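You operate a simulated robot arm through the tools that you are given. There is no shell and no other tool. Be economical: measure what you need, move in short steps, check, and stop when the job is done.

Carry out the task below with a simulated two-armed robot. There is one attempt and no reset: what you move stays moved.

## Task
Open the depth stop to 130 mm, wind the head over the bush, lock it, try the plug.
Fine: the head lock is freed to wind; the spindle ends up.
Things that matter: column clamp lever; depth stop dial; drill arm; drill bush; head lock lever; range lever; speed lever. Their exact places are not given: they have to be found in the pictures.

It is judged by the outcome, as a careful person would: the job done as asked, and still so three seconds after it is handed in. It fails if anything else is knocked over, pushed out of place, dropped, spilled or broken.

## Robot
Two 7-joint arms with two-finger grippers on one trunk, hanging from a carriage that runs on a gantry, over the field with the corners [-2643, 652], [-2638, -628], [62, -617], [57, 663] (x, y) and turns from -6.126 to 5.882 rad about z. Base frame: it is fixed where the carriage stands at the start and does not move with it; the origin is on the floor, on the carriage's upright axis, x ahead of it, y to its left, z up. Lengths are in mm, angles in rad, forces in N, time in s.
The left shoulder is at the start at [40, 158, 1452], the right one opposite. With the tool pointing down near the work surface each hand reaches from about 100 to 440 mm from the robot's upright axis, wherever it stands, measured 20 degrees to its own side. Places, roughly: column clamp lever [1100, -1300, 1400]; depth stop dial [500, -100, 1200]; drill arm [900, -700, 1400]; drill bush (4x4x4 cm) [700, -100, 900]; head lock lever [500, -300, 1200]; range lever [500, -300, 1500]; speed lever [500, -100, 1500]. Payload 1.96 kg a hand.
The TCP of each hand is the grasp point between the finger pads, 20 mm short of the fingertips. In the tool frame z runs along the fingers and y along their closing line. The gripper opens to 72 mm. The gripper's body begins 38 mm behind the TCP.
Orientation is that of the tool frame in the base frame, as [roll, pitch, yaw] about the fixed x, y, z axes, in that order (R = Rz(yaw) Ry(pitch) Rx(roll)). With the fingers straight down and closing along the base's y, the tool's x points along the base's -x, its y along +y and its z along -z.

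## Interface
- The arms move only by the tool move_arm. It takes "left_rows", "right_rows" or both (then of equal length, played together; a hand with none holds still); each is a list of rows, each a list of 7 numbers: the turn, a rotation vector about the tool's x, y, z in rad, then the shift along the tool's x, y, z in mm, then the opening, from 0 (shut) to 1 (fully open). In form: [[wx, wy, wz, tx, ty, tz, grip], ...]. A call has 1 to 20 rows; each row is the pose to reach, as a shift and turn from the pose commanded when the call began, along the tool's axes at that moment. A row lasts 0.2 s, in which the tool goes at most 50 mm and 0.15 rad; a call with a longer step from one row to the next is refused whole, and so is a gripper value outside its range. A pose out of reach is approached as far as the arm can. The call stops where the force on the tool passes 40 N (or 10 N more than at its start, if that is more) or the arm is blocked; 0.2 s more then pass. The fingers move at their own pace (about 45 mm/s each) and stop on an object; they squeeze with about 25 N. The grip force told is the motor's: it shows also when the fingers shut on nothing. Time passes only in rows, and 0.2 s behind the last, so rows that repeat a pose let the fingers close. The reply holds the time, the measured pose of the TCP, the force on the tool along the base axes, the opening and the grip force, in the units named above and with some noise, with the torque about the TCP (base axes, N m) and any sound that the robot's microphone picked up.
- Cameras (640 x 400 px; columns grow to the right, rows downward): "scene" is now at [227.5, -11, 1811.7]; the picture's right is [-0.13, -0.99, 0.00], its down [-0.86, 0.11, -0.50] and it looks along [0.50, -0.07, -0.86] (base axes); focal length 275 px, centre (320, 200). "left" rides on the left gripper at [71, -19, -82] in its tool frame; the picture's right is [0.26, 0.97, 0.00], its down [-0.67, 0.18, -0.72] and it looks along [-0.69, 0.19, 0.70] (tool axes); focal length 280 px, centre (320, 200). "right" rides on the right gripper at [71, 19, -82] in its tool frame; the picture's right is [-0.26, 0.96, 0.00], its down [-0.67, -0.18, -0.72] and it looks along [-0.69, -0.19, 0.70] (tool axes); focal length 280 px, centre (320, 200).
- capture(camera): a new picture of that camera. It takes no simulated time.
- lift_body(by): slides the trunk up (or, below 0, down) by that many mm; the arms and the scene camera ride with it, the base frame stays. It gives what a move gives, with no picture.
- roll_base(legs): drives the robot by 1 to 6 legs, each [ahead, left, turn to the left] in mm, mm and rad, along the robot's own axes; the way and the turn of a leg run together, so that a leg with both is an arc; at most 1500 mm and 3.142 rad a leg. The arms and the cameras ride along, it lands a little off, and it stops where it bumps. It keeps to its track: a leg is cut to what the track allows. It gives what a move gives.
- turn_head(pan, tilt): turns the head with the scene camera to pan (to the left, within 1.501 rad either way) and tilt (down, from -0.506 to 1.204), counted from straight ahead of the robot. It gives what a move gives.
- measure_at(camera, pixels): there is no depth. For up to 12 entries [column, row, z] of the newest picture of that camera ("zoom" is the newest enlarged one), the place [x, y] in the base frame at which the ray of that pixel passes the height z, good to about 2 mm, but the place of the scene camera against the robot may be out by one fixed shift of up to 12 mm in any direction. It takes no simulated time.
- close_up(camera, box): a new picture of the part [left, top, right, bottom] of that camera's present view, enlarged. It takes no simulated time.
- sign_off(): hands the job in; it is judged then, once.

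Go step by step. Measure first, check grasps and placings, and put right what went wrong. The budget is 80 turns and 78 pictures, counting those below and the enlarged ones. Unless the task says otherwise, let go and move clear before handing in, and close with one line.

The tools are called after "Emit:" as a command line: name --argument value ..., lists and objects as JSON in quotes. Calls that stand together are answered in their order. move_arm: Moves the arms, as the interface text tells. Its arguments: {"type":"object","properties":{"left_rows":{"type":"array"},"right_rows":{"type":"array"}},"required":[]} The other tools are called the same way: lift_body (by) slides the trunk up or down; roll_base (legs) drives the base; turn_head (pan, tilt) turns the head that bears the scene camera; capture (camera) takes a picture; measure_at (camera, pixels) gives the place at which the rays of pixels pass given heights; close_up (camera, box) takes an enlarged picture of a part of a camera's view; sign_off () hands the job in.

At the start:

```text
clock: 0.0
left_position: [366.2, 42.2, 1000.1]
left_orientation: [-3.141, 0.001, -3.141]
left_force: [-0.5, 0.1, -0.3]
left_ft_torque: [0.04, 0.0, -0.01]
left_grip_width: 72.2
left_gripper_force: 0.1
right_position: [355.0, -294.5, 1000.6]
right_orientation: [-3.14, 0.001, 3.14]
right_force: [0.3, -0.2, -0.2]
right_ft_torque: [0.03, 0.0, 0.01]
right_grip_width: 72.1
right_gripper_force: 0.2
trunk travel left (down, up): [-775.0, 65.0]
robot x, y, heading: [1.6, 1.6, -0.004]
head pan, tilt: [-0.133, 1.045]
```

scene: 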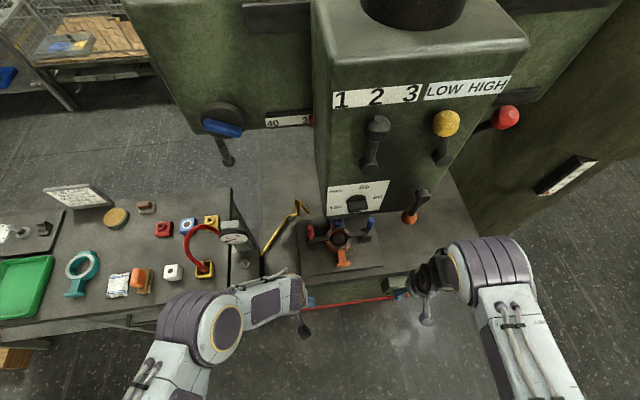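
right: 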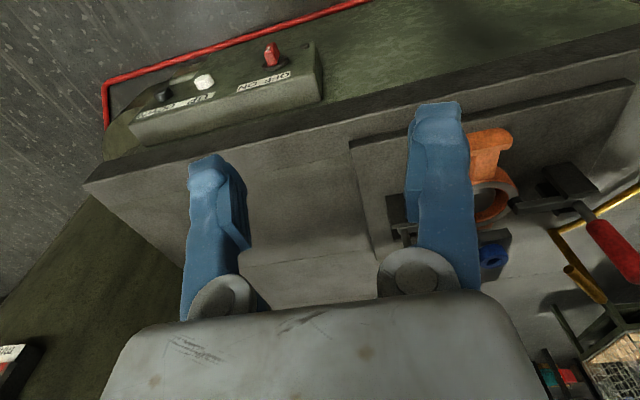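
left: 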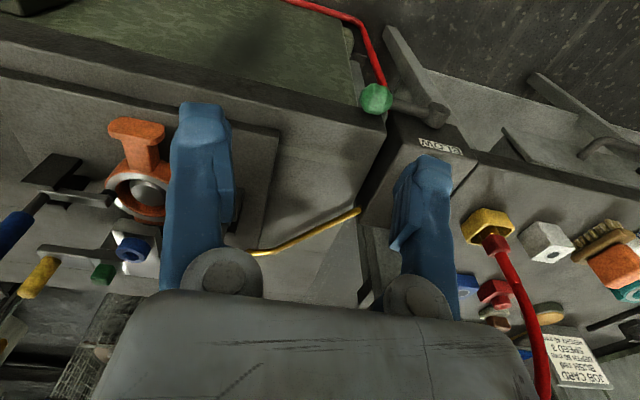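

The scene shows a radial drill: dial near (355,200), levers at (375,125), (445,122), red (507,117), orange (412,212). I'll take close-ups to read the labels.

Emit:
close_up --camera "scene" --box '[300, 60, 540, 210]'

Emit:
close_up --camera "scene" --box '[240, 170, 480, 320]'

Emit:
close_up --camera "scene" --box '[0, 170, 260, 330]'

```text
2.67 times, centred on (420, 135) of scene
```

zoom: 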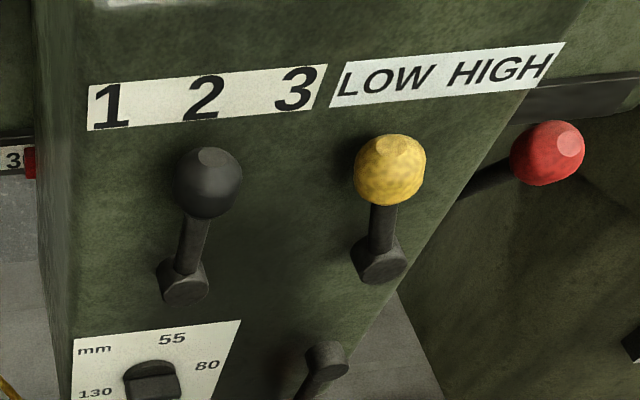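

```text
2.67 times, centred on (360, 245) of scene
```

zoom: 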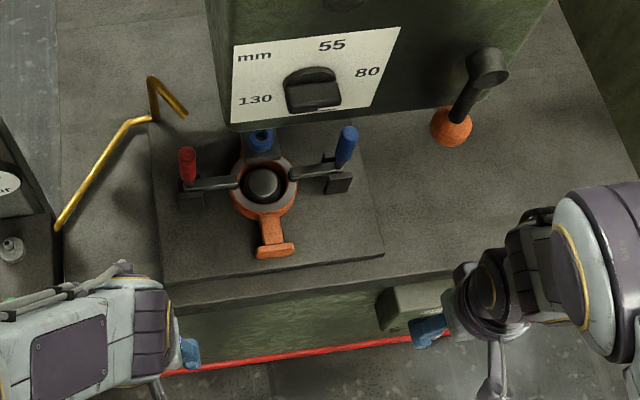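

```text
2.46 times, centred on (130, 250) of scene
```

zoom: 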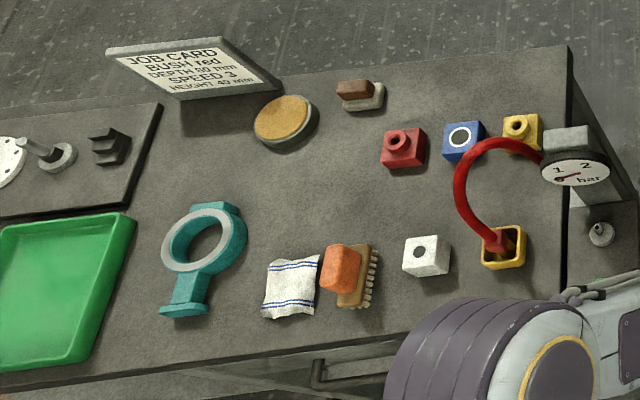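

The dial shows 55/80/130 and orange lever is likely the head lock. I need to see the head's upper part, the spindle and any winding wheel, so I'll turn the head up.

Emit:
turn_head --pan -0.2 --tilt 0.45

Emit:
capture --camera "scene"

```text
clock: 1.0
left_position: [366.4, 43.2, 999.9]
left_orientation: [-3.141, 0.001, -3.141]
left_force: [-0.1, -0.1, 0.7]
left_ft_torque: [-0.01, -0.02, -0.02]
left_grip_width: 72.1
left_gripper_force: 0.0
right_position: [355.7, -293.6, 998.7]
right_orientation: [3.141, 0.001, 3.141]
right_force: [1.0, 0.2, 0.4]
right_ft_torque: [0.02, -0.02, 0.02]
right_grip_width: 72.0
right_gripper_force: 0.0
trunk travel left (down, up): [-775.0, 65.0]
robot x, y, heading: [0.5, 1.0, 0.001]
head pan, tilt: [-0.201, 0.45]
```

```text
71 pictures are left
```

scene: 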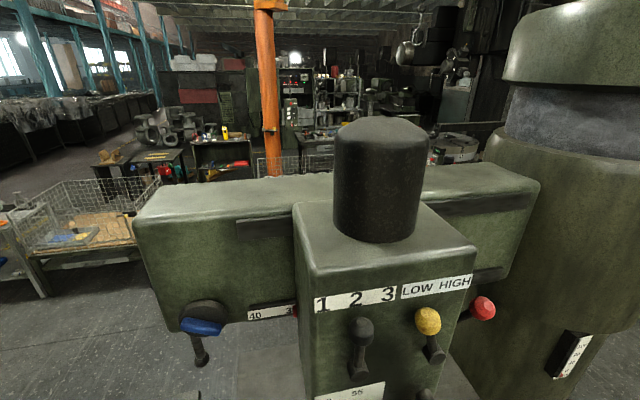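

The arm's left end has a disc with a blue part and hanging handle at (200,320), maybe the winding crank; red knob at (480,308). I'll take close-ups.

Emit:
close_up --camera "scene" --box '[140, 270, 300, 370]'

Emit:
turn_head --pan -0.9 --tilt 0.8

Emit:
capture --camera "scene"

```text
4.00 times, centred on (220, 320) of scene
```

zoom: 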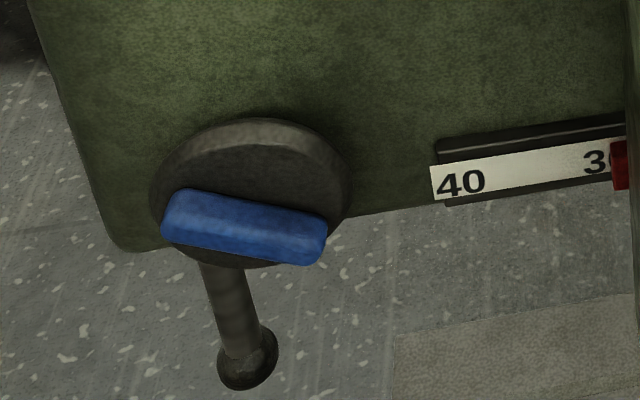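

```text
clock: 2.1
left_position: [365.1, 41.9, 1000.0]
left_orientation: [3.141, -0.001, -3.141]
left_force: [0.6, 0.1, 0.5]
left_ft_torque: [0.0, 0.03, -0.01]
left_grip_width: 72.2
left_gripper_force: 0.1
right_position: [354.2, -293.3, 1000.0]
right_orientation: [-3.141, 0.0, -3.14]
right_force: [0.3, 0.0, 0.0]
right_ft_torque: [-0.03, 0.0, -0.01]
right_grip_width: 71.8
right_gripper_force: 0.0
trunk travel left (down, up): [-775.0, 65.0]
robot x, y, heading: [-2.1, 4.3, -0.003]
head pan, tilt: [-0.901, 0.799]
```

```text
69 pictures are left
```

scene: 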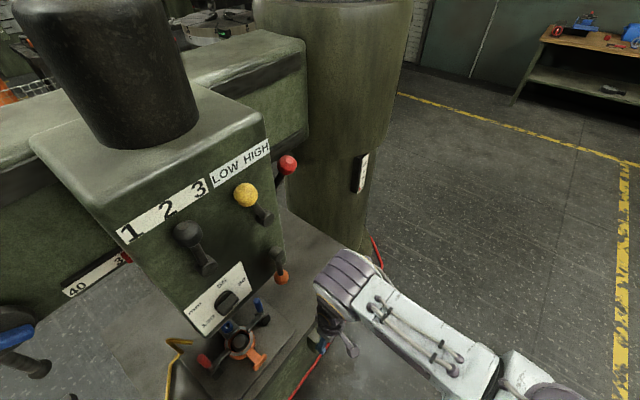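

The panel is clear, but I need a frontal view of the spindle, bush and crank. I'll back off 800 mm, then lower the trunk.

Emit:
roll_base --legs '[[-700, 0, 0]]'

Emit:
lift_body --by -500

Emit:
turn_head --pan -0.1 --tilt 0.1

Emit:
capture --camera "scene"

```text
clock: 5.8
left_position: [-312.8, 41.6, 1000.3]
left_orientation: [-3.141, 0.001, 3.131]
left_force: [0.4, -0.1, -0.3]
left_ft_torque: [0.01, -0.01, 0.02]
left_grip_width: 72.2
left_gripper_force: 0.1
right_position: [-326.8, -294.0, 1000.4]
right_orientation: [3.14, 0.0, 3.129]
right_force: [0.1, 0.4, 0.2]
right_ft_torque: [-0.01, 0.0, 0.0]
right_grip_width: 72.0
right_gripper_force: 0.2
trunk travel left (down, up): [-775.0, 65.0]
robot x, y, heading: [-681.8, 4.4, -0.013]
head pan, tilt: [-0.901, 0.799]
```

```text
refused: -500 is not a number from -400 to 400
```

```text
clock: 7.0
left_position: [-313.0, 41.2, 998.9]
left_orientation: [-3.14, 0.002, 3.132]
left_force: [-0.9, 0.4, -0.8]
left_ft_torque: [0.0, 0.02, 0.01]
left_grip_width: 72.1
left_gripper_force: 0.0
right_position: [-327.1, -293.1, 1000.4]
right_orientation: [-3.14, 0.001, 3.13]
right_force: [0.3, 0.1, -0.9]
right_ft_torque: [-0.01, -0.01, 0.02]
right_grip_width: 72.0
right_gripper_force: 0.0
trunk travel left (down, up): [-775.0, 65.0]
robot x, y, heading: [-679.5, 2.5, -0.015]
head pan, tilt: [-0.099, 0.099]
```

```text
68 pictures are left
```

scene: 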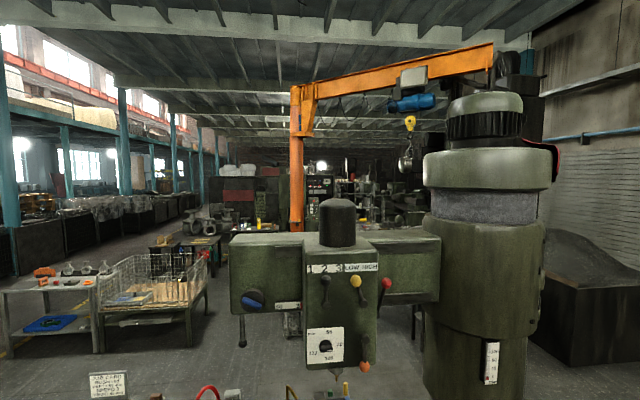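

Emit:
lift_body --by -400

Emit:
turn_head --pan -0.1 --tilt 0.15

Emit:
capture --camera "scene"

Emit:
close_up --camera "scene" --box '[210, 130, 450, 280]'

```text
clock: 10.8
left_position: [-311.8, 41.1, 599.1]
left_orientation: [3.141, 0.0, 3.132]
left_force: [0.3, -0.1, 0.0]
left_ft_torque: [0.0, -0.01, 0.01]
left_grip_width: 72.0
left_gripper_force: 0.2
right_position: [-326.8, -293.9, 599.6]
right_orientation: [-3.142, 0.001, 3.128]
right_force: [-0.6, 0.2, 0.0]
right_ft_torque: [-0.01, 0.03, 0.03]
right_grip_width: 71.8
right_gripper_force: 0.1
trunk travel left (down, up): [-375.0, 465.0]
robot x, y, heading: [-676.1, 3.9, -0.011]
head pan, tilt: [-0.099, 0.099]
```

```text
clock: 11.4
left_position: [-312.6, 41.4, 599.3]
left_orientation: [-3.141, 0.0, 3.131]
left_force: [-0.7, -0.8, 0.3]
left_ft_torque: [-0.01, 0.0, 0.0]
left_grip_width: 72.1
left_gripper_force: 0.1
right_position: [-328.0, -293.6, 600.6]
right_orientation: [-3.141, 0.0, 3.13]
right_force: [0.3, 0.1, 0.1]
right_ft_torque: [-0.01, 0.02, -0.01]
right_grip_width: 72.0
right_gripper_force: 0.2
trunk travel left (down, up): [-375.0, 465.0]
robot x, y, heading: [-680.3, 2.6, -0.009]
head pan, tilt: [-0.099, 0.15]
```

```text
67 pictures are left
```

scene: 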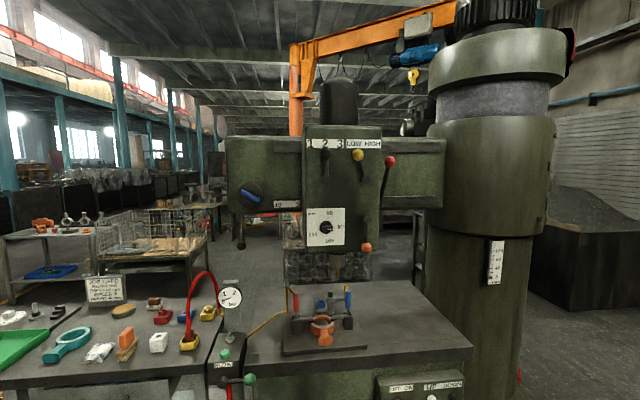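

```text
2.67 times, centred on (330, 205) of scene
```

zoom: 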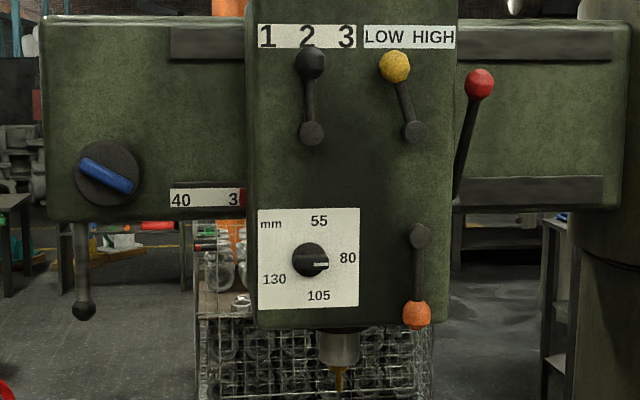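

Now clear: dial 55/80/105/130 pointing about 80, orange-knob head lock, red feed lever, blue winding knob, spindle at (340,350 zoom). Close-ups of the fixture, card and winding area next.

Emit:
close_up --camera "scene" --box '[270, 240, 390, 360]'

Emit:
close_up --camera "scene" --box '[70, 265, 260, 385]'

Emit:
close_up --camera "scene" --box '[220, 170, 310, 260]'

```text
3.33 times, centred on (330, 300) of scene
```

zoom: 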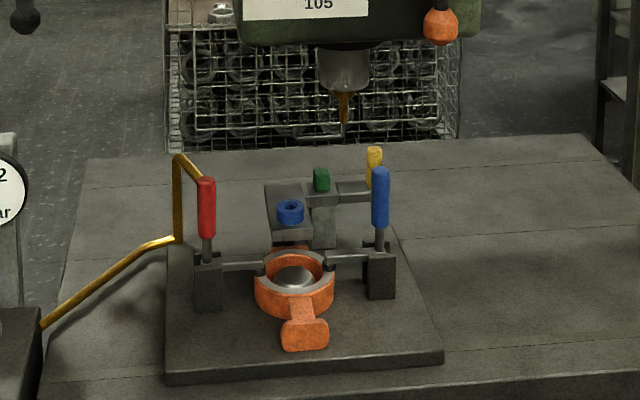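

```text
3.33 times, centred on (165, 325) of scene
```

zoom: 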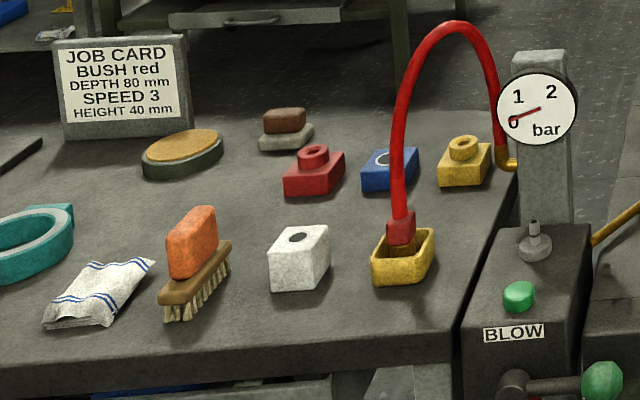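

```text
4.44 times, centred on (265, 215) of scene
```

zoom: 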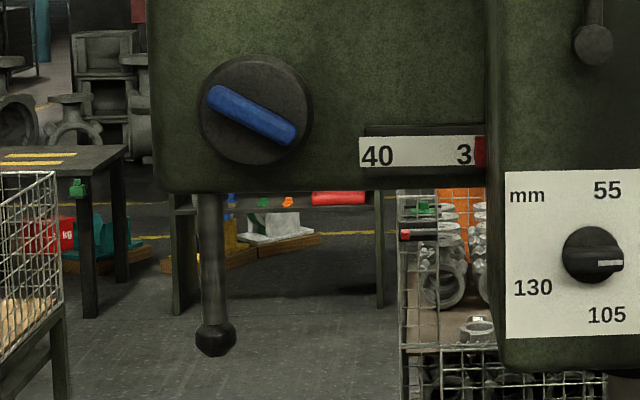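

I'll measure rays for the key features in this view (two heights each), to triangulate with a second view.

Emit:
capture --camera "scene"

Emit:
measure_at --camera "scene" --pixels '[[326.3, 227.1, 1200], [326.3, 227.1, 1250], [366.4, 247.7, 1150], [367.5, 218.5, 1250], [390, 161.5, 1450], [250.1, 195.6, 1350], [250.1, 195.6, 1300], [321.3, 301.5, 900], [321.3, 301.5, 950], [337.5, 279.9, 1000], [337.5, 279.9, 1050], [313.5, 272.9, 900]]'

```text
62 pictures are left
```

scene: 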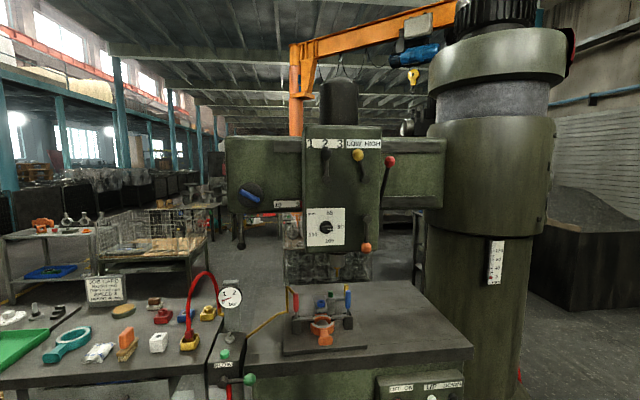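

```text
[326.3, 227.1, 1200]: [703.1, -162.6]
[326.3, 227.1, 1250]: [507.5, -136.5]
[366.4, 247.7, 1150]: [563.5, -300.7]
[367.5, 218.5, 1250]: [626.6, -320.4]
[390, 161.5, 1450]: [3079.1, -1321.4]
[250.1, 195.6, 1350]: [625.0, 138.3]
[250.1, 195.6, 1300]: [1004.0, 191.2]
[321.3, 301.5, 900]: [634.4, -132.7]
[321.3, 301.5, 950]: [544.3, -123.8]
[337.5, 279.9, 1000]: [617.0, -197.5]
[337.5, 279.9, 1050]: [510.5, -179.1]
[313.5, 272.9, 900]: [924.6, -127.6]
```

Triangulating gives: dial about (540,-142,1241), lock lever pivot (530,-296,1270) with knob (507,-287,1169), blue knob (720,150,1338), bush top (676,-138,877), and the spindle about 70 mm to the right of the bush. I'll raise the trunk and point the right hand forward.

Emit:
lift_body --by 300

Emit:
move_arm --right_rows '[[0, -0.14, 0, -12, 0, -25, 1], [0, -0.28, 0, -24, 0, -50, 1], [0, -0.42, 0, -36, 0, -75, 1], [0, -0.56, 0, -48, 0, -100, 1], [0, -0.7, 0, -60, 0, -125, 1], [0, -0.84, 0, -72, 0, -150, 1], [0, -0.98, 0, -84, 0, -175, 1], [0, -1.12, 0, -96, 0, -200, 1], [0, -1.26, 0, -108, 0, -225, 1], [0, -1.4, 0, -120, 0, -250, 1], [0, -1.5, 0, -130, 0, -275, 1], [0, -1.5708, 0, -140, 0, -300, 1], [0, -1.5708, 0, -145, 0, -340, 1]]'

```text
clock: 14.4
left_position: [-313.0, 42.4, 900.5]
left_orientation: [-3.141, 0.001, 3.131]
left_force: [0.3, -0.2, 0.0]
left_ft_torque: [0.01, -0.01, 0.0]
left_grip_width: 72.0
left_gripper_force: 0.0
right_position: [-327.8, -293.0, 900.4]
right_orientation: [-3.14, 0.001, 3.128]
right_force: [0.5, 1.1, 0.3]
right_ft_torque: [-0.01, 0.0, 0.0]
right_grip_width: 72.0
right_gripper_force: 0.0
trunk travel left (down, up): [-675.0, 165.0]
robot x, y, heading: [-680.5, 3.8, -0.012]
head pan, tilt: [-0.099, 0.15]
```

```text
clock: 17.2
left_position: [-312.9, 42.0, 900.4]
left_orientation: [3.141, 0.0, 3.131]
left_force: [-0.5, -0.2, 0.5]
left_ft_torque: [-0.01, 0.04, 0.03]
left_grip_width: 72.0
left_gripper_force: 0.1
right_position: [-182.9, -294.4, 1238.7]
right_orientation: [0.901, 1.569, 0.89]
right_force: [0.1, -0.3, -0.9]
right_ft_torque: [0.02, -0.01, 0.0]
right_grip_width: 72.1
right_gripper_force: 0.0
trunk travel left (down, up): [-675.0, 165.0]
robot x, y, heading: [-678.4, 2.5, -0.007]
head pan, tilt: [-0.099, 0.15]
```

Right hand now points forward. I'll roll it -90° so the fingers straddle the dial bar, raise the left hand out of the bench's way, and shift the right hand left a bit.

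Emit:
move_arm --right_rows '[[0, 0, -0.14, 0, 10, 0, 1], [0, 0, -0.28, 0, 20, 0, 1], [0, 0, -0.42, 0, 30, 0, 1], [0, 0, -0.56, 0, 40, 0, 1], [0, 0, -0.7, 0, 50, 0, 1], [0, 0, -0.84, 0, 60, 0, 1], [0, 0, -0.98, 0, 70, 0, 1], [0, 0, -1.12, 0, 80, 0, 1], [0, 0, -1.26, 0, 80, 0, 1], [0, 0, -1.4, 0, 80, 0, 1], [0, 0, -1.5, 0, 80, 0, 1], [0, 0, -1.5708, 0, 80, 0, 1]]' --left_rows '[[0, 0, 0, 0, 0, -25, 1], [0, 0, 0, 0, 0, -50, 1], [0, 0, 0, 0, 0, -75, 1], [0, 0, 0, 0, 0, -100, 1], [0, 0, 0, 0, 0, -125, 1], [0, 0, 0, 0, 0, -150, 1], [0, 0, 0, 0, 0, -175, 1], [0, 0, 0, 0, 0, -200, 1], [0, 0, 0, 0, 0, -225, 1], [0, 0, 0, 0, 0, -250, 1], [0, 0, 0, 0, 0, -270, 1], [0, 0, 0, 0, 0, -280, 1]]'

Emit:
roll_base --legs '[[500, 70, 0]]'

Emit:
capture --camera "right"

Emit:
capture --camera "scene"

```text
clock: 19.8
left_position: [-312.3, 41.3, 1180.0]
left_orientation: [3.14, 0.0, 3.129]
left_force: [0.0, 0.4, -0.7]
left_ft_torque: [0.0, -0.01, 0.0]
left_grip_width: 71.9
left_gripper_force: 0.1
right_position: [-182.9, -214.7, 1239.7]
right_orientation: [-1.571, -0.002, -1.582]
right_force: [-0.4, -0.8, -0.2]
right_ft_torque: [-0.05, -0.01, 0.03]
right_grip_width: 72.1
right_gripper_force: 0.1
trunk travel left (down, up): [-675.0, 165.0]
robot x, y, heading: [-678.0, 1.0, -0.009]
head pan, tilt: [-0.099, 0.15]
```

```text
clock: 22.7
left_position: [178.7, 115.1, 1179.9]
left_orientation: [-3.141, -0.001, -3.139]
left_force: [-0.8, 0.5, 0.0]
left_ft_torque: [-0.02, 0.01, 0.03]
left_grip_width: 71.8
left_gripper_force: 0.0
right_position: [313.1, -141.6, 1240.6]
right_orientation: [-1.571, 0.001, -1.57]
right_force: [1.1, 0.4, -0.1]
right_ft_torque: [-0.02, 0.0, 0.01]
right_grip_width: 72.1
right_gripper_force: 0.2
trunk travel left (down, up): [-675.0, 165.0]
robot x, y, heading: [-190.5, 72.3, 0.008]
head pan, tilt: [-0.099, 0.15]
```

```text
61 pictures are left
```

right: 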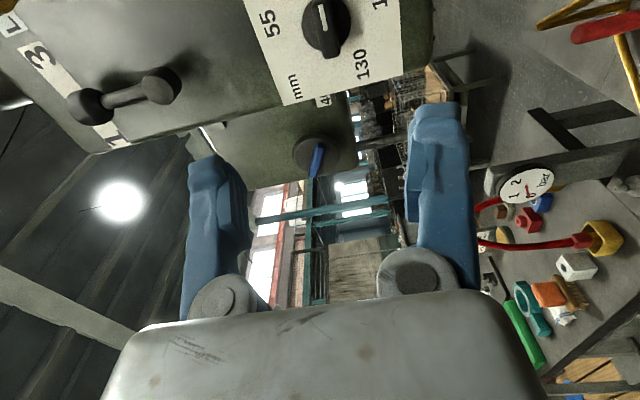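

```text
60 pictures are left
```

scene: 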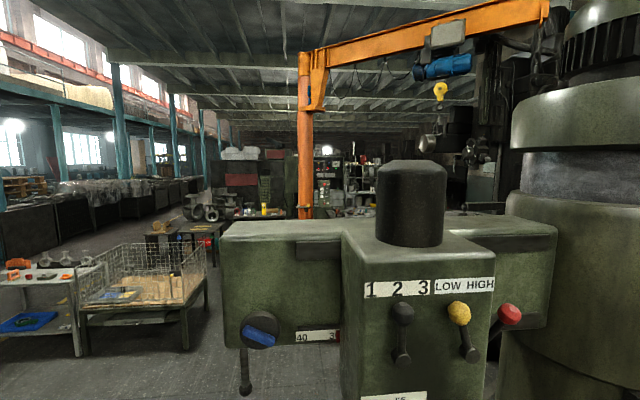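

The dial is at (325,25) in the right view, bar horizontal with its mark towards 80; fingers are set to close vertically. I'll advance 100 mm and look again.

Emit:
move_arm --right_rows '[[0, 0, 0, 0, 0, 33, 1], [0, 0, 0, 0, 0, 66, 1], [0, 0, 0, 0, 0, 100, 1], [0, 0, 0, 0, 0, 100, 1]]'

Emit:
capture --camera "right"

```text
clock: 23.7
left_position: [177.6, 113.7, 1179.9]
left_orientation: [-3.141, -0.001, -3.141]
left_force: [0.1, -0.9, -0.2]
left_ft_torque: [-0.03, 0.03, 0.0]
left_grip_width: 72.0
left_gripper_force: 0.0
right_position: [409.3, -138.5, 1241.2]
right_orientation: [-1.573, 0.001, -1.569]
right_force: [0.0, 0.2, 0.4]
right_ft_torque: [0.02, 0.03, 0.0]
right_grip_width: 72.0
right_gripper_force: 0.0
trunk travel left (down, up): [-675.0, 165.0]
robot x, y, heading: [-190.0, 72.4, 0.002]
head pan, tilt: [-0.099, 0.15]
```

```text
59 pictures are left
```

right: 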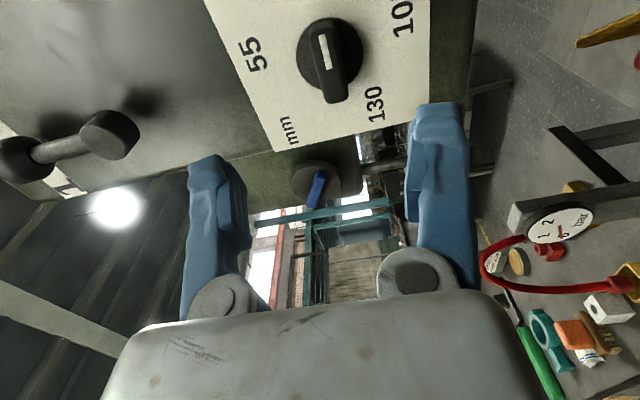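

Triangulated knob: about (543,-136,1236). I'll advance to fingertips at ~535 with corrections and close, checking the width.

Emit:
move_arm --right_rows '[[0, 0, 0, -1, 2, 35, 1], [0, 0, 0, -2, 5, 70, 1], [0, 0, 0, -2, 5, 104, 1], [0, 0, 0, -2, 5, 106, 1]]'

Emit:
capture --camera "right"

```text
clock: 24.7
left_position: [179.7, 114.6, 1178.6]
left_orientation: [-3.141, 0.0, -3.14]
left_force: [-0.3, 0.0, -0.1]
left_ft_torque: [0.0, 0.02, -0.02]
left_grip_width: 71.9
left_gripper_force: 0.0
right_position: [515.4, -139.0, 1236.3]
right_orientation: [-1.572, 0.002, -1.568]
right_force: [-0.9, 0.2, -0.1]
right_ft_torque: [-0.01, 0.0, -0.01]
right_grip_width: 71.9
right_gripper_force: 0.0
trunk travel left (down, up): [-675.0, 165.0]
robot x, y, heading: [-189.1, 68.4, 0.004]
head pan, tilt: [-0.099, 0.15]
```

```text
58 pictures are left
```

right: 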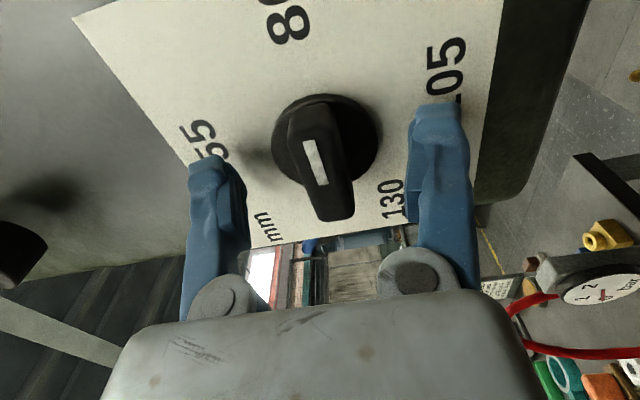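

The bar (320,165) sits well between the fingers. I'll advance 8 mm more and close.

Emit:
move_arm --right_rows '[[0, 0, 0, 0, 0, 8, 1], [0, 0, 0, 0, 0, 8, 0.5], [0, 0, 0, 0, 0, 8, 0.1], [0, 0, 0, 0, 0, 8, 0], [0, 0, 0, 0, 0, 8, 0], [0, 0, 0, 0, 0, 8, 0]]'

Emit:
capture --camera "right"

```text
clock: 26.1
left_position: [178.3, 113.8, 1179.4]
left_orientation: [3.141, 0.0, -3.139]
left_force: [0.3, -0.4, 0.2]
left_ft_torque: [0.01, 0.0, 0.0]
left_grip_width: 72.3
left_gripper_force: 0.1
right_position: [525.2, -138.5, 1235.6]
right_orientation: [-1.571, 0.002, -1.57]
right_force: [6.8, -0.2, -8.5]
right_ft_torque: [0.02, 0.14, 0.1]
right_grip_width: 45.8
right_gripper_force: 40.1
trunk travel left (down, up): [-675.0, 165.0]
robot x, y, heading: [-191.1, 71.5, 0.003]
head pan, tilt: [-0.099, 0.15]
```

```text
57 pictures are left
```

right: 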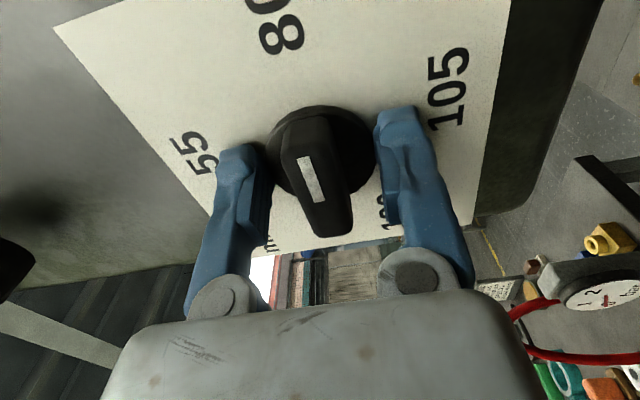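

It gripped the 46 mm disc, not the bar. Open, back off 14 mm, lower 2 mm, close again.

Emit:
move_arm --right_rows '[[0, 0, 0, 0, 0, 0, 0.9], [0, 0, 0, 0, 1, 0, 0.9], [0, 0, 0, 0, 1, -14, 0.9], [0, 0, 0, 0, 1, -14, 0.5], [0, 0, 0, 0, 1, -14, 0.1], [0, 0, 0, 0, 1, -14, 0], [0, 0, 0, 0, 1, -14, 0], [0, 0, 0, 0, 1, -14, 0], [0, 0, 0, 0, 1, -14, 0]]'

Emit:
capture --camera "right"

```text
clock: 28.1
left_position: [179.1, 115.0, 1180.1]
left_orientation: [-3.141, 0.0, -3.139]
left_force: [-0.4, 0.7, -0.9]
left_ft_torque: [0.03, 0.0, -0.02]
left_grip_width: 71.8
left_gripper_force: 0.0
right_position: [511.8, -138.9, 1234.1]
right_orientation: [-1.569, 0.0, -1.569]
right_force: [-4.9, 0.9, 9.8]
right_ft_torque: [0.06, -0.14, -0.1]
right_grip_width: 17.3
right_gripper_force: 40.3
trunk travel left (down, up): [-675.0, 165.0]
robot x, y, heading: [-189.6, 72.6, 0.003]
head pan, tilt: [-0.099, 0.15]
```

```text
56 pictures are left
```

right: 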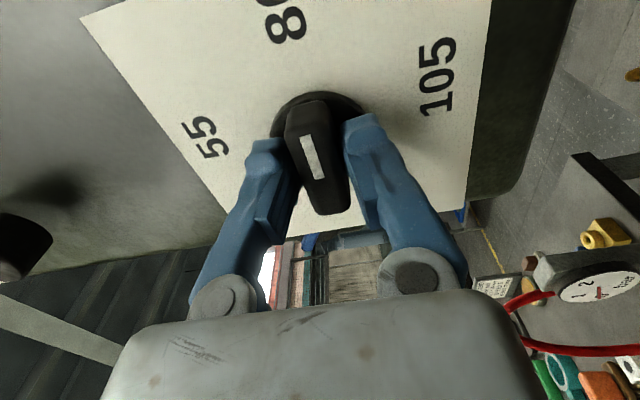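

The bar is held (17 mm). Now turn clockwise (+z), first 0.78 rad.

Emit:
move_arm --right_rows '[[0, 0, 0.13, -1, 0, 0, 0], [0, 0, 0.26, -1, 0, 0, 0], [0, 0, 0.39, -1, 0, 0, 0], [0, 0, 0.52, -1, 0, 0, 0], [0, 0, 0.65, -1, 0, 0, 0], [0, 0, 0.78, -1, 0, 0, 0]]'

Emit:
capture --camera "right"

```text
clock: 29.5
left_position: [178.8, 113.9, 1178.3]
left_orientation: [-3.14, 0.0, -3.139]
left_force: [0.5, -0.1, -0.1]
left_ft_torque: [0.02, 0.0, 0.02]
left_grip_width: 72.0
left_gripper_force: 0.0
right_position: [512.4, -137.9, 1233.5]
right_orientation: [-1.575, 0.782, -1.573]
right_force: [-3.5, -4.2, 0.9]
right_ft_torque: [0.0, -0.41, 0.35]
right_grip_width: 17.4
right_gripper_force: 39.9
trunk travel left (down, up): [-675.0, 165.0]
robot x, y, heading: [-189.4, 70.9, 0.003]
head pan, tilt: [-0.099, 0.15]
```

```text
55 pictures are left
```

right: 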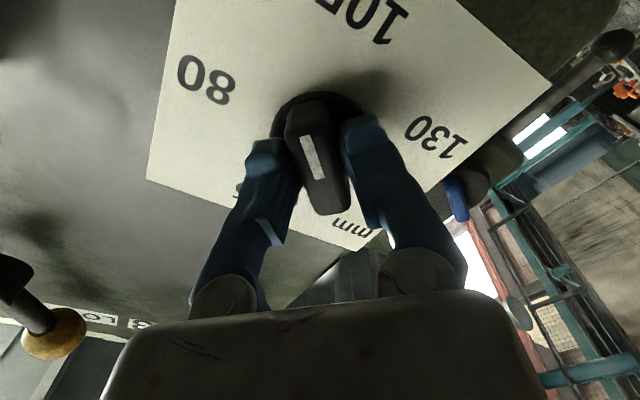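

The dial follows. Labels sit 75° apart, so 130 is 150° (2.618 rad) from 80; I'll continue turning 1.838 rad more.

Emit:
move_arm --right_rows '[[0, 0, 0.14, 0, 0, 0, 0], [0, 0, 0.28, 0, 0, 0, 0], [0, 0, 0.42, 0, 0, 0, 0], [0, 0, 0.56, 0, 0, 0, 0], [0, 0, 0.7, 0, 0, 0, 0], [0, 0, 0.84, 0, 0, 0, 0], [0, 0, 0.98, 0, 0, 0, 0], [0, 0, 1.12, 0, 0, 0, 0], [0, 0, 1.26, 0, 0, 0, 0], [0, 0, 1.4, 0, 0, 0, 0], [0, 0, 1.54, 0, 0, 0, 0], [0, 0, 1.68, 0, 0, 0, 0], [0, 0, 1.8, 0, 0, 0, 0], [0, 0, 1.838, 0, 0, 0, 0]]'

Emit:
capture --camera "right"

```text
clock: 32.5
left_position: [179.3, 116.2, 1179.6]
left_orientation: [3.14, 0.0, -3.14]
left_force: [0.9, 0.1, -0.1]
left_ft_torque: [-0.01, -0.03, -0.03]
left_grip_width: 72.0
left_gripper_force: 0.1
right_position: [512.0, -136.0, 1234.6]
right_orientation: [1.568, 0.518, 1.574]
right_force: [9.0, 13.3, -6.8]
right_ft_torque: [0.04, 0.12, 0.18]
right_grip_width: 17.2
right_gripper_force: 39.6
trunk travel left (down, up): [-675.0, 165.0]
robot x, y, heading: [-188.3, 75.8, 0.003]
head pan, tilt: [-0.099, 0.15]
```

```text
54 pictures are left
```

right: 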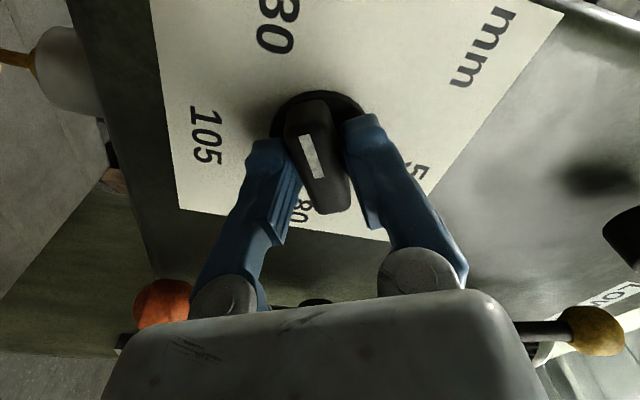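

The "130" label now stands where "80" did ((278,25)). Release, back off and check.

Emit:
move_arm --right_rows '[[0, 0, 0, 0, 0, 0, 0.6], [0, 0, 0, 0, 0, 0, 0.9], [0, 0, 0, 0, 0, -30, 0.9], [0, 0, 0, 0, 0, -70, 0.9], [0, 0, 0, 0, 0, -110, 0.9], [0, 0, 0, 0, 0, -140, 0.9]]'

Emit:
capture --camera "right"

```text
clock: 33.9
left_position: [178.0, 114.3, 1179.4]
left_orientation: [-3.141, 0.0, -3.14]
left_force: [-0.5, -0.3, 0.4]
left_ft_torque: [-0.04, -0.03, 0.0]
left_grip_width: 72.4
left_gripper_force: 0.0
right_position: [367.3, -140.6, 1236.2]
right_orientation: [1.572, 0.523, 1.57]
right_force: [0.3, 0.0, -0.4]
right_ft_torque: [0.03, 0.0, -0.03]
right_grip_width: 64.6
right_gripper_force: 0.0
trunk travel left (down, up): [-675.0, 165.0]
robot x, y, heading: [-188.3, 70.7, -0.002]
head pan, tilt: [-0.099, 0.15]
```

```text
53 pictures are left
```

right: 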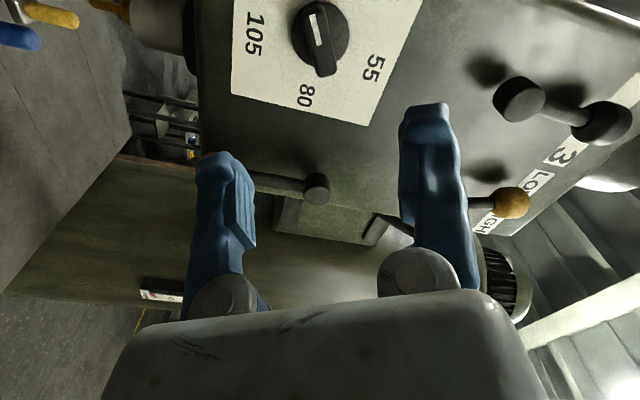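

Dial reads 130. Next the head lock: roll the hand back to horizontal closing and slide the base 140 mm right, lower hand 65 mm, and look.

Emit:
move_arm --right_rows '[[0, 0, -0.14, 0, 0, -3, 1], [0, 0, -0.28, 0, 0, -6, 1], [0, 0, -0.42, 0, 0, -10, 1], [0, 0, -0.56, 0, 0, -15, 1], [0, 0, -0.7, 0, 0, -20, 1], [0, 0, -0.84, 0, 0, -20, 1], [0, 0, -0.98, 0, 0, -20, 1], [0, 0, -1.047, 0, 0, -20, 1]]'

Emit:
move_arm --right_rows '[[0, 0, 0, 30, 0, 0, 1], [0, 0, 0, 64, 0, 0, 1], [0, 0, 0, 64, 0, 0, 1]]'

Emit:
roll_base --legs '[[0, -150, 0]]'

Emit:
capture --camera "right"

Emit:
turn_head --pan -0.15 --tilt 0.75

Emit:
capture --camera "scene"

```text
clock: 35.7
left_position: [178.7, 114.5, 1179.5]
left_orientation: [3.141, 0.0, -3.139]
left_force: [-0.6, 0.1, 0.6]
left_ft_torque: [0.03, 0.01, 0.01]
left_grip_width: 71.9
left_gripper_force: 0.0
right_position: [351.7, -137.7, 1234.5]
right_orientation: [-1.58, 1.569, -1.581]
right_force: [-0.4, 0.4, -0.1]
right_ft_torque: [0.03, -0.02, 0.03]
right_grip_width: 71.8
right_gripper_force: 0.0
trunk travel left (down, up): [-675.0, 165.0]
robot x, y, heading: [-188.1, 71.3, -0.001]
head pan, tilt: [-0.099, 0.15]
```

```text
clock: 36.5
left_position: [178.0, 114.4, 1179.7]
left_orientation: [-3.141, -0.002, -3.14]
left_force: [-0.2, -0.2, -0.5]
left_ft_torque: [-0.01, 0.01, 0.0]
left_grip_width: 72.0
left_gripper_force: 0.0
right_position: [350.5, -139.5, 1169.2]
right_orientation: [-1.895, 1.57, -1.892]
right_force: [-0.4, -0.4, 0.3]
right_ft_torque: [0.03, 0.01, 0.0]
right_grip_width: 71.8
right_gripper_force: 0.0
trunk travel left (down, up): [-675.0, 165.0]
robot x, y, heading: [-186.5, 72.4, 0.004]
head pan, tilt: [-0.099, 0.15]
```

```text
clock: 37.9
left_position: [177.3, -34.8, 1178.4]
left_orientation: [3.141, -0.001, 3.141]
left_force: [0.0, -0.5, -0.7]
left_ft_torque: [-0.02, 0.0, -0.03]
left_grip_width: 72.3
left_gripper_force: 0.1
right_position: [350.5, -289.2, 1171.2]
right_orientation: [1.557, 1.571, 1.557]
right_force: [-0.3, 0.0, -0.1]
right_ft_torque: [-0.03, 0.03, -0.01]
right_grip_width: 72.3
right_gripper_force: 0.1
trunk travel left (down, up): [-675.0, 165.0]
robot x, y, heading: [-191.8, -81.4, -0.002]
head pan, tilt: [-0.099, 0.15]
```

```text
52 pictures are left
```

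right: 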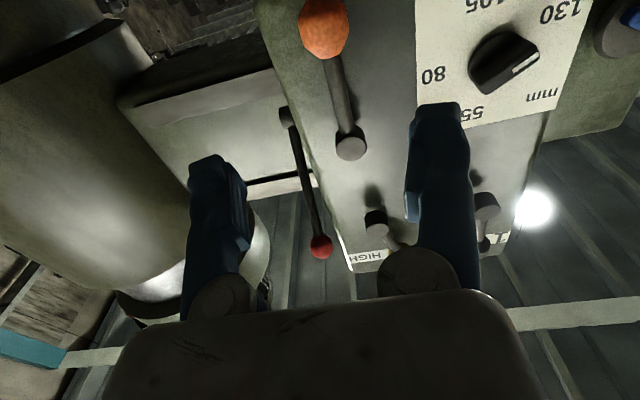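

```text
clock: 38.9
left_position: [179.3, -35.4, 1180.2]
left_orientation: [-3.141, 0.0, -3.141]
left_force: [-0.5, -0.4, -1.3]
left_ft_torque: [0.01, -0.01, -0.04]
left_grip_width: 71.9
left_gripper_force: 0.1
right_position: [350.2, -289.0, 1170.8]
right_orientation: [1.593, 1.57, 1.596]
right_force: [0.1, 0.3, -0.5]
right_ft_torque: [0.04, 0.01, 0.0]
right_grip_width: 72.1
right_gripper_force: 0.1
trunk travel left (down, up): [-675.0, 165.0]
robot x, y, heading: [-189.5, -75.5, -0.002]
head pan, tilt: [-0.15, 0.75]
```

```text
51 pictures are left
```

scene: 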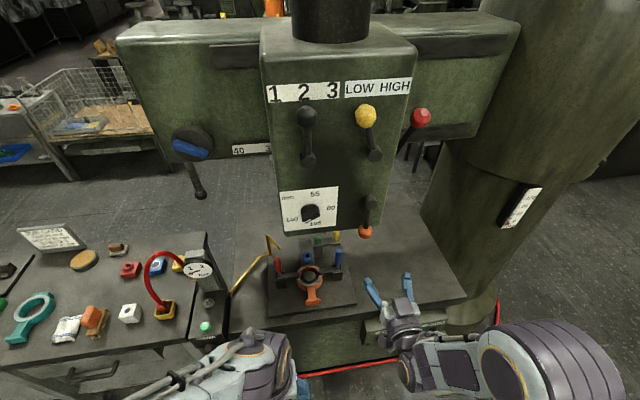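

The orange knob is at (323,27), pivot at (350,145) in the (inverted) right view. Advance 70 mm and triangulate.

Emit:
move_arm --right_rows '[[0, 0, 0, 0, 0, 35, 1], [0, 0, 0, 0, 0, 70, 1], [0, 0, 0, 0, 0, 70, 1]]'

Emit:
capture --camera "right"

```text
clock: 39.7
left_position: [178.5, -35.5, 1179.2]
left_orientation: [3.141, 0.0, -3.141]
left_force: [-0.1, 0.2, 0.5]
left_ft_torque: [-0.02, -0.03, -0.02]
left_grip_width: 72.1
left_gripper_force: 0.1
right_position: [420.3, -289.0, 1171.4]
right_orientation: [1.451, 1.57, 1.451]
right_force: [1.0, 0.1, 0.3]
right_ft_torque: [0.02, 0.01, 0.01]
right_grip_width: 72.1
right_gripper_force: 0.1
trunk travel left (down, up): [-675.0, 165.0]
robot x, y, heading: [-185.7, -79.1, 0.004]
head pan, tilt: [-0.15, 0.75]
```

```text
50 pictures are left
```

right: 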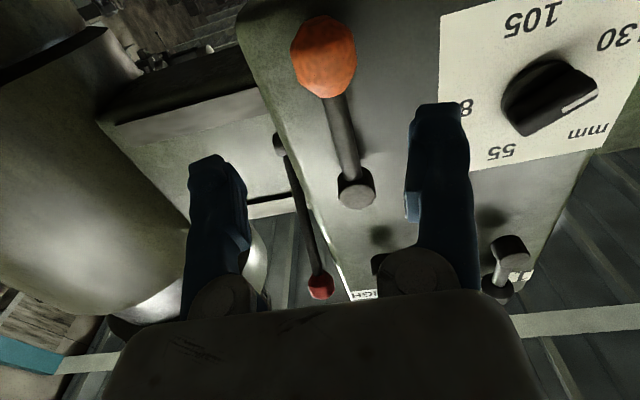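

Knob at about (530,-286,1165), pivot (522,-286,1277), lever ~112 mm. Advance and grip the knob.

Emit:
move_arm --right_rows '[[0, 0, 0, 3, 2, 35, 1], [0, 0, 0, 6, 3, 70, 1], [0, 0, 0, 6, 3, 105, 1], [0, 0, 0, 6, 3, 105, 0.6], [0, 0, 0, 6, 3, 105, 0.3], [0, 0, 0, 6, 3, 105, 0], [0, 0, 0, 6, 3, 105, 0], [0, 0, 0, 6, 3, 105, 0]]'

Emit:
capture --camera "right"

```text
clock: 41.5
left_position: [177.4, -33.7, 1180.8]
left_orientation: [3.14, -0.002, -3.141]
left_force: [-0.8, 0.6, -1.0]
left_ft_torque: [-0.03, 0.04, -0.02]
left_grip_width: 71.9
left_gripper_force: 0.0
right_position: [526.3, -285.3, 1163.0]
right_orientation: [2.54, 1.568, 2.548]
right_force: [-6.0, 7.6, -4.9]
right_ft_torque: [-0.39, 0.1, 0.46]
right_grip_width: 32.5
right_gripper_force: 40.2
trunk travel left (down, up): [-675.0, 165.0]
robot x, y, heading: [-188.5, -78.2, -0.003]
head pan, tilt: [-0.15, 0.75]
```

```text
49 pictures are left
```

right: 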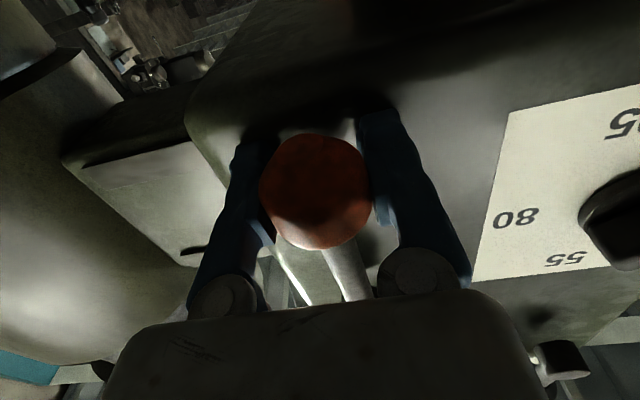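

Knob gripped (32.5 mm). Test the swing to the right, small steps.

Emit:
move_arm --right_rows '[[0, 0, -0.1, -0.6, -11.3, 0, 0], [0, 0, -0.2, -2.3, -22.4, 0, 0], [0, 0, -0.3, -5.0, -33.4, 0, 0]]'

```text
clock: 42.3
left_position: [175.4, -33.7, 1179.7]
left_orientation: [3.14, -0.001, 3.14]
left_force: [0.6, -0.9, -0.5]
left_ft_torque: [0.01, 0.02, 0.01]
left_grip_width: 72.4
left_gripper_force: 0.1
right_position: [525.5, -317.2, 1168.7]
right_orientation: [-1.559, 1.272, -1.558]
right_force: [-26.2, 13.0, 13.3]
right_ft_torque: [0.24, 0.6, 0.66]
right_grip_width: 32.2
right_gripper_force: 40.0
trunk travel left (down, up): [-675.0, 165.0]
robot x, y, heading: [-189.8, -75.8, -0.005]
head pan, tilt: [-0.15, 0.75]
```

Emit:
capture --camera "right"

Emit:
close_up --camera "scene" --box '[250, 80, 450, 280]'

```text
48 pictures are left
```

right: 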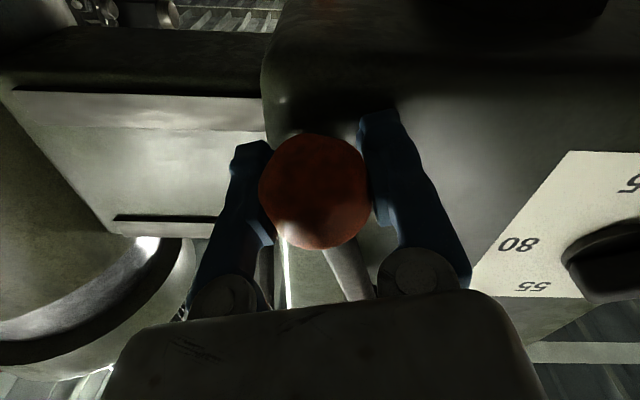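

```text
2.00 times, centred on (350, 180) of scene
```

zoom: 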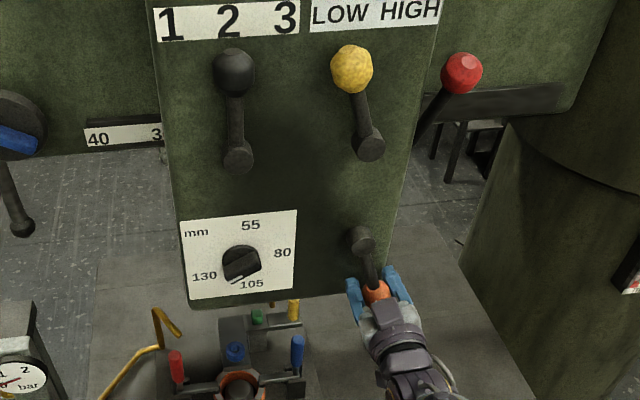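

The lever moves right with the hand. Continue the arc in steps, easing back 2 mm to relieve the axial push.

Emit:
move_arm --right_rows '[[0, 0, -0.1, -0.6, -11.3, -2, 0], [0, 0, -0.2, -2.3, -22.4, -3, 0], [0, 0, -0.3, -5.0, -33.4, -3, 0], [0, 0, -0.4, -8.9, -44.0, -3, 0], [0, 0, -0.5, -13.8, -54.2, -3, 0]]'

Emit:
close_up --camera "scene" --box '[250, 80, 450, 280]'

```text
clock: 43.5
left_position: [179.9, -32.4, 1180.6]
left_orientation: [3.141, 0.002, 3.141]
left_force: [-0.7, -0.2, -0.6]
left_ft_torque: [-0.02, 0.01, -0.02]
left_grip_width: 72.1
left_gripper_force: 0.1
right_position: [525.5, -366.7, 1201.9]
right_orientation: [-1.569, 0.773, -1.567]
right_force: [21.7, 11.5, -4.9]
right_ft_torque: [-0.61, 0.35, -0.63]
right_grip_width: 32.5
right_gripper_force: 40.1
trunk travel left (down, up): [-675.0, 165.0]
robot x, y, heading: [-190.1, -79.3, -0.004]
head pan, tilt: [-0.15, 0.75]
```

```text
2.00 times, centred on (350, 180) of scene
```

zoom: 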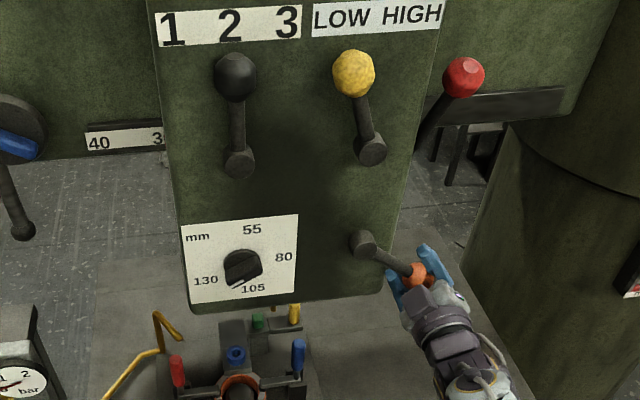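

Now at about 45°. Continue towards horizontal until a stop.

Emit:
move_arm --right_rows '[[0, 0, -0.1, -0.6, -11.3, 2, 0], [0, 0, -0.2, -2.3, -22.4, 2, 0], [0, 0, -0.3, -5.0, -33.4, 2, 0], [0, 0, -0.4, -8.9, -44.0, 2, 0], [0, 0, -0.5, -13.8, -54.2, 2, 0], [0, 0, -0.6, -19.7, -63.8, 2, 0], [0, 0, -0.7, -26.6, -72.8, 2, 0], [0, 0, -0.8, -34.3, -81.0, 2, 0]]'

Emit:
close_up --camera "scene" --box '[250, 80, 450, 280]'

```text
clock: 44.2
left_position: [179.5, -33.3, 1180.7]
left_orientation: [-3.141, 0.0, -3.14]
left_force: [-0.2, -0.3, 0.4]
left_ft_torque: [0.03, 0.01, 0.0]
left_grip_width: 72.0
left_gripper_force: 0.0
right_position: [524.6, -377.4, 1216.1]
right_orientation: [-1.585, 0.539, -1.57]
right_force: [11.8, 6.4, -8.3]
right_ft_torque: [0.12, 0.37, 0.44]
right_grip_width: 32.4
right_gripper_force: 39.8
trunk travel left (down, up): [-675.0, 165.0]
robot x, y, heading: [-190.6, -76.8, 0.001]
head pan, tilt: [-0.15, 0.75]
stopped in row 3 (right hand): the force on the tool passed its limit at 46 N (the readings are from after the stop); the commanded pose is now the measured one
```

```text
2.00 times, centred on (350, 180) of scene
```

zoom: 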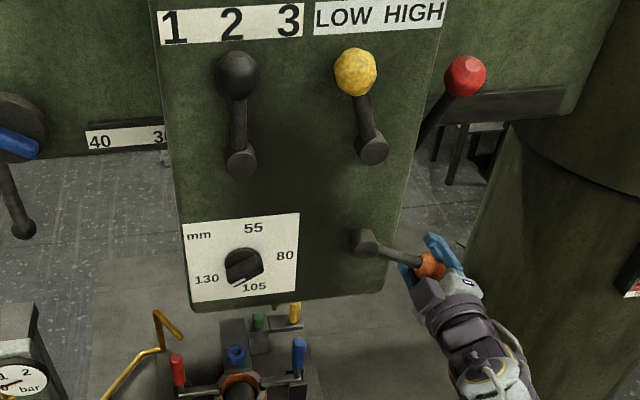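

The lever hit its end at about 57°, and the head itself nudged a little (the scale's "30" is more visible), so it is free. Release and retreat, then inspect.

Emit:
move_arm --right_rows '[[0, 0, 0, 0, 0, 0, 0.5], [0, 0, 0, 0, 0, 0, 1], [0, 0, 0, 0, 0, -30, 1], [0, 0, 0, 0, 0, -70, 1], [0, 0, 0, 0, 0, -120, 1], [0, 0, 0, 0, 0, -150, 1]]'

Emit:
capture --camera "scene"

Emit:
close_up --camera "scene" --box '[150, 90, 310, 190]'

```text
clock: 45.6
left_position: [178.1, -34.9, 1179.2]
left_orientation: [3.141, -0.001, -3.139]
left_force: [-0.6, -0.2, 0.2]
left_ft_torque: [0.0, -0.02, -0.01]
left_grip_width: 71.9
left_gripper_force: 0.1
right_position: [372.7, -380.5, 1222.0]
right_orientation: [-1.581, 0.535, -1.57]
right_force: [-0.2, -0.2, -0.5]
right_ft_torque: [0.01, -0.05, 0.03]
right_grip_width: 72.1
right_gripper_force: 0.1
trunk travel left (down, up): [-675.0, 165.0]
robot x, y, heading: [-188.1, -81.8, 0.003]
head pan, tilt: [-0.15, 0.75]
```

```text
44 pictures are left
```

scene: 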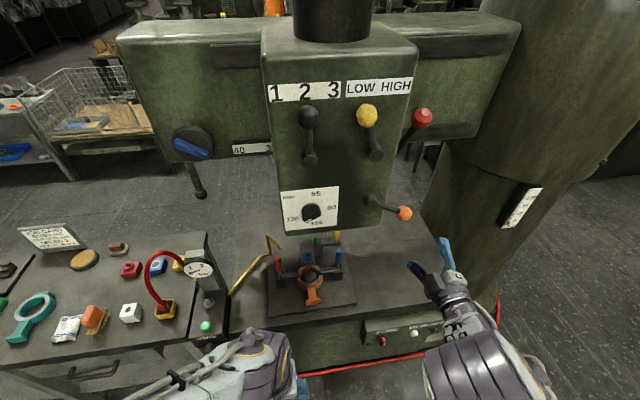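

```text
4.00 times, centred on (230, 140) of scene
```

zoom: 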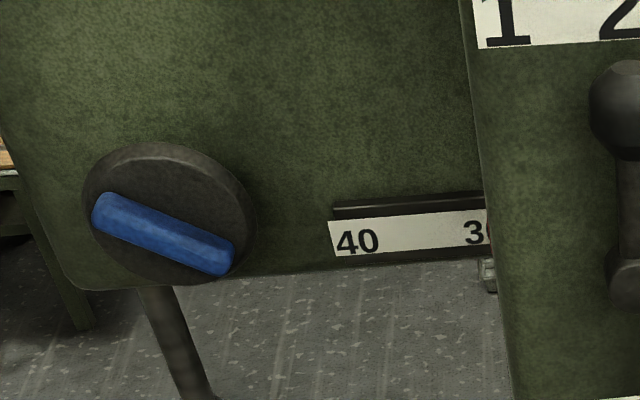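

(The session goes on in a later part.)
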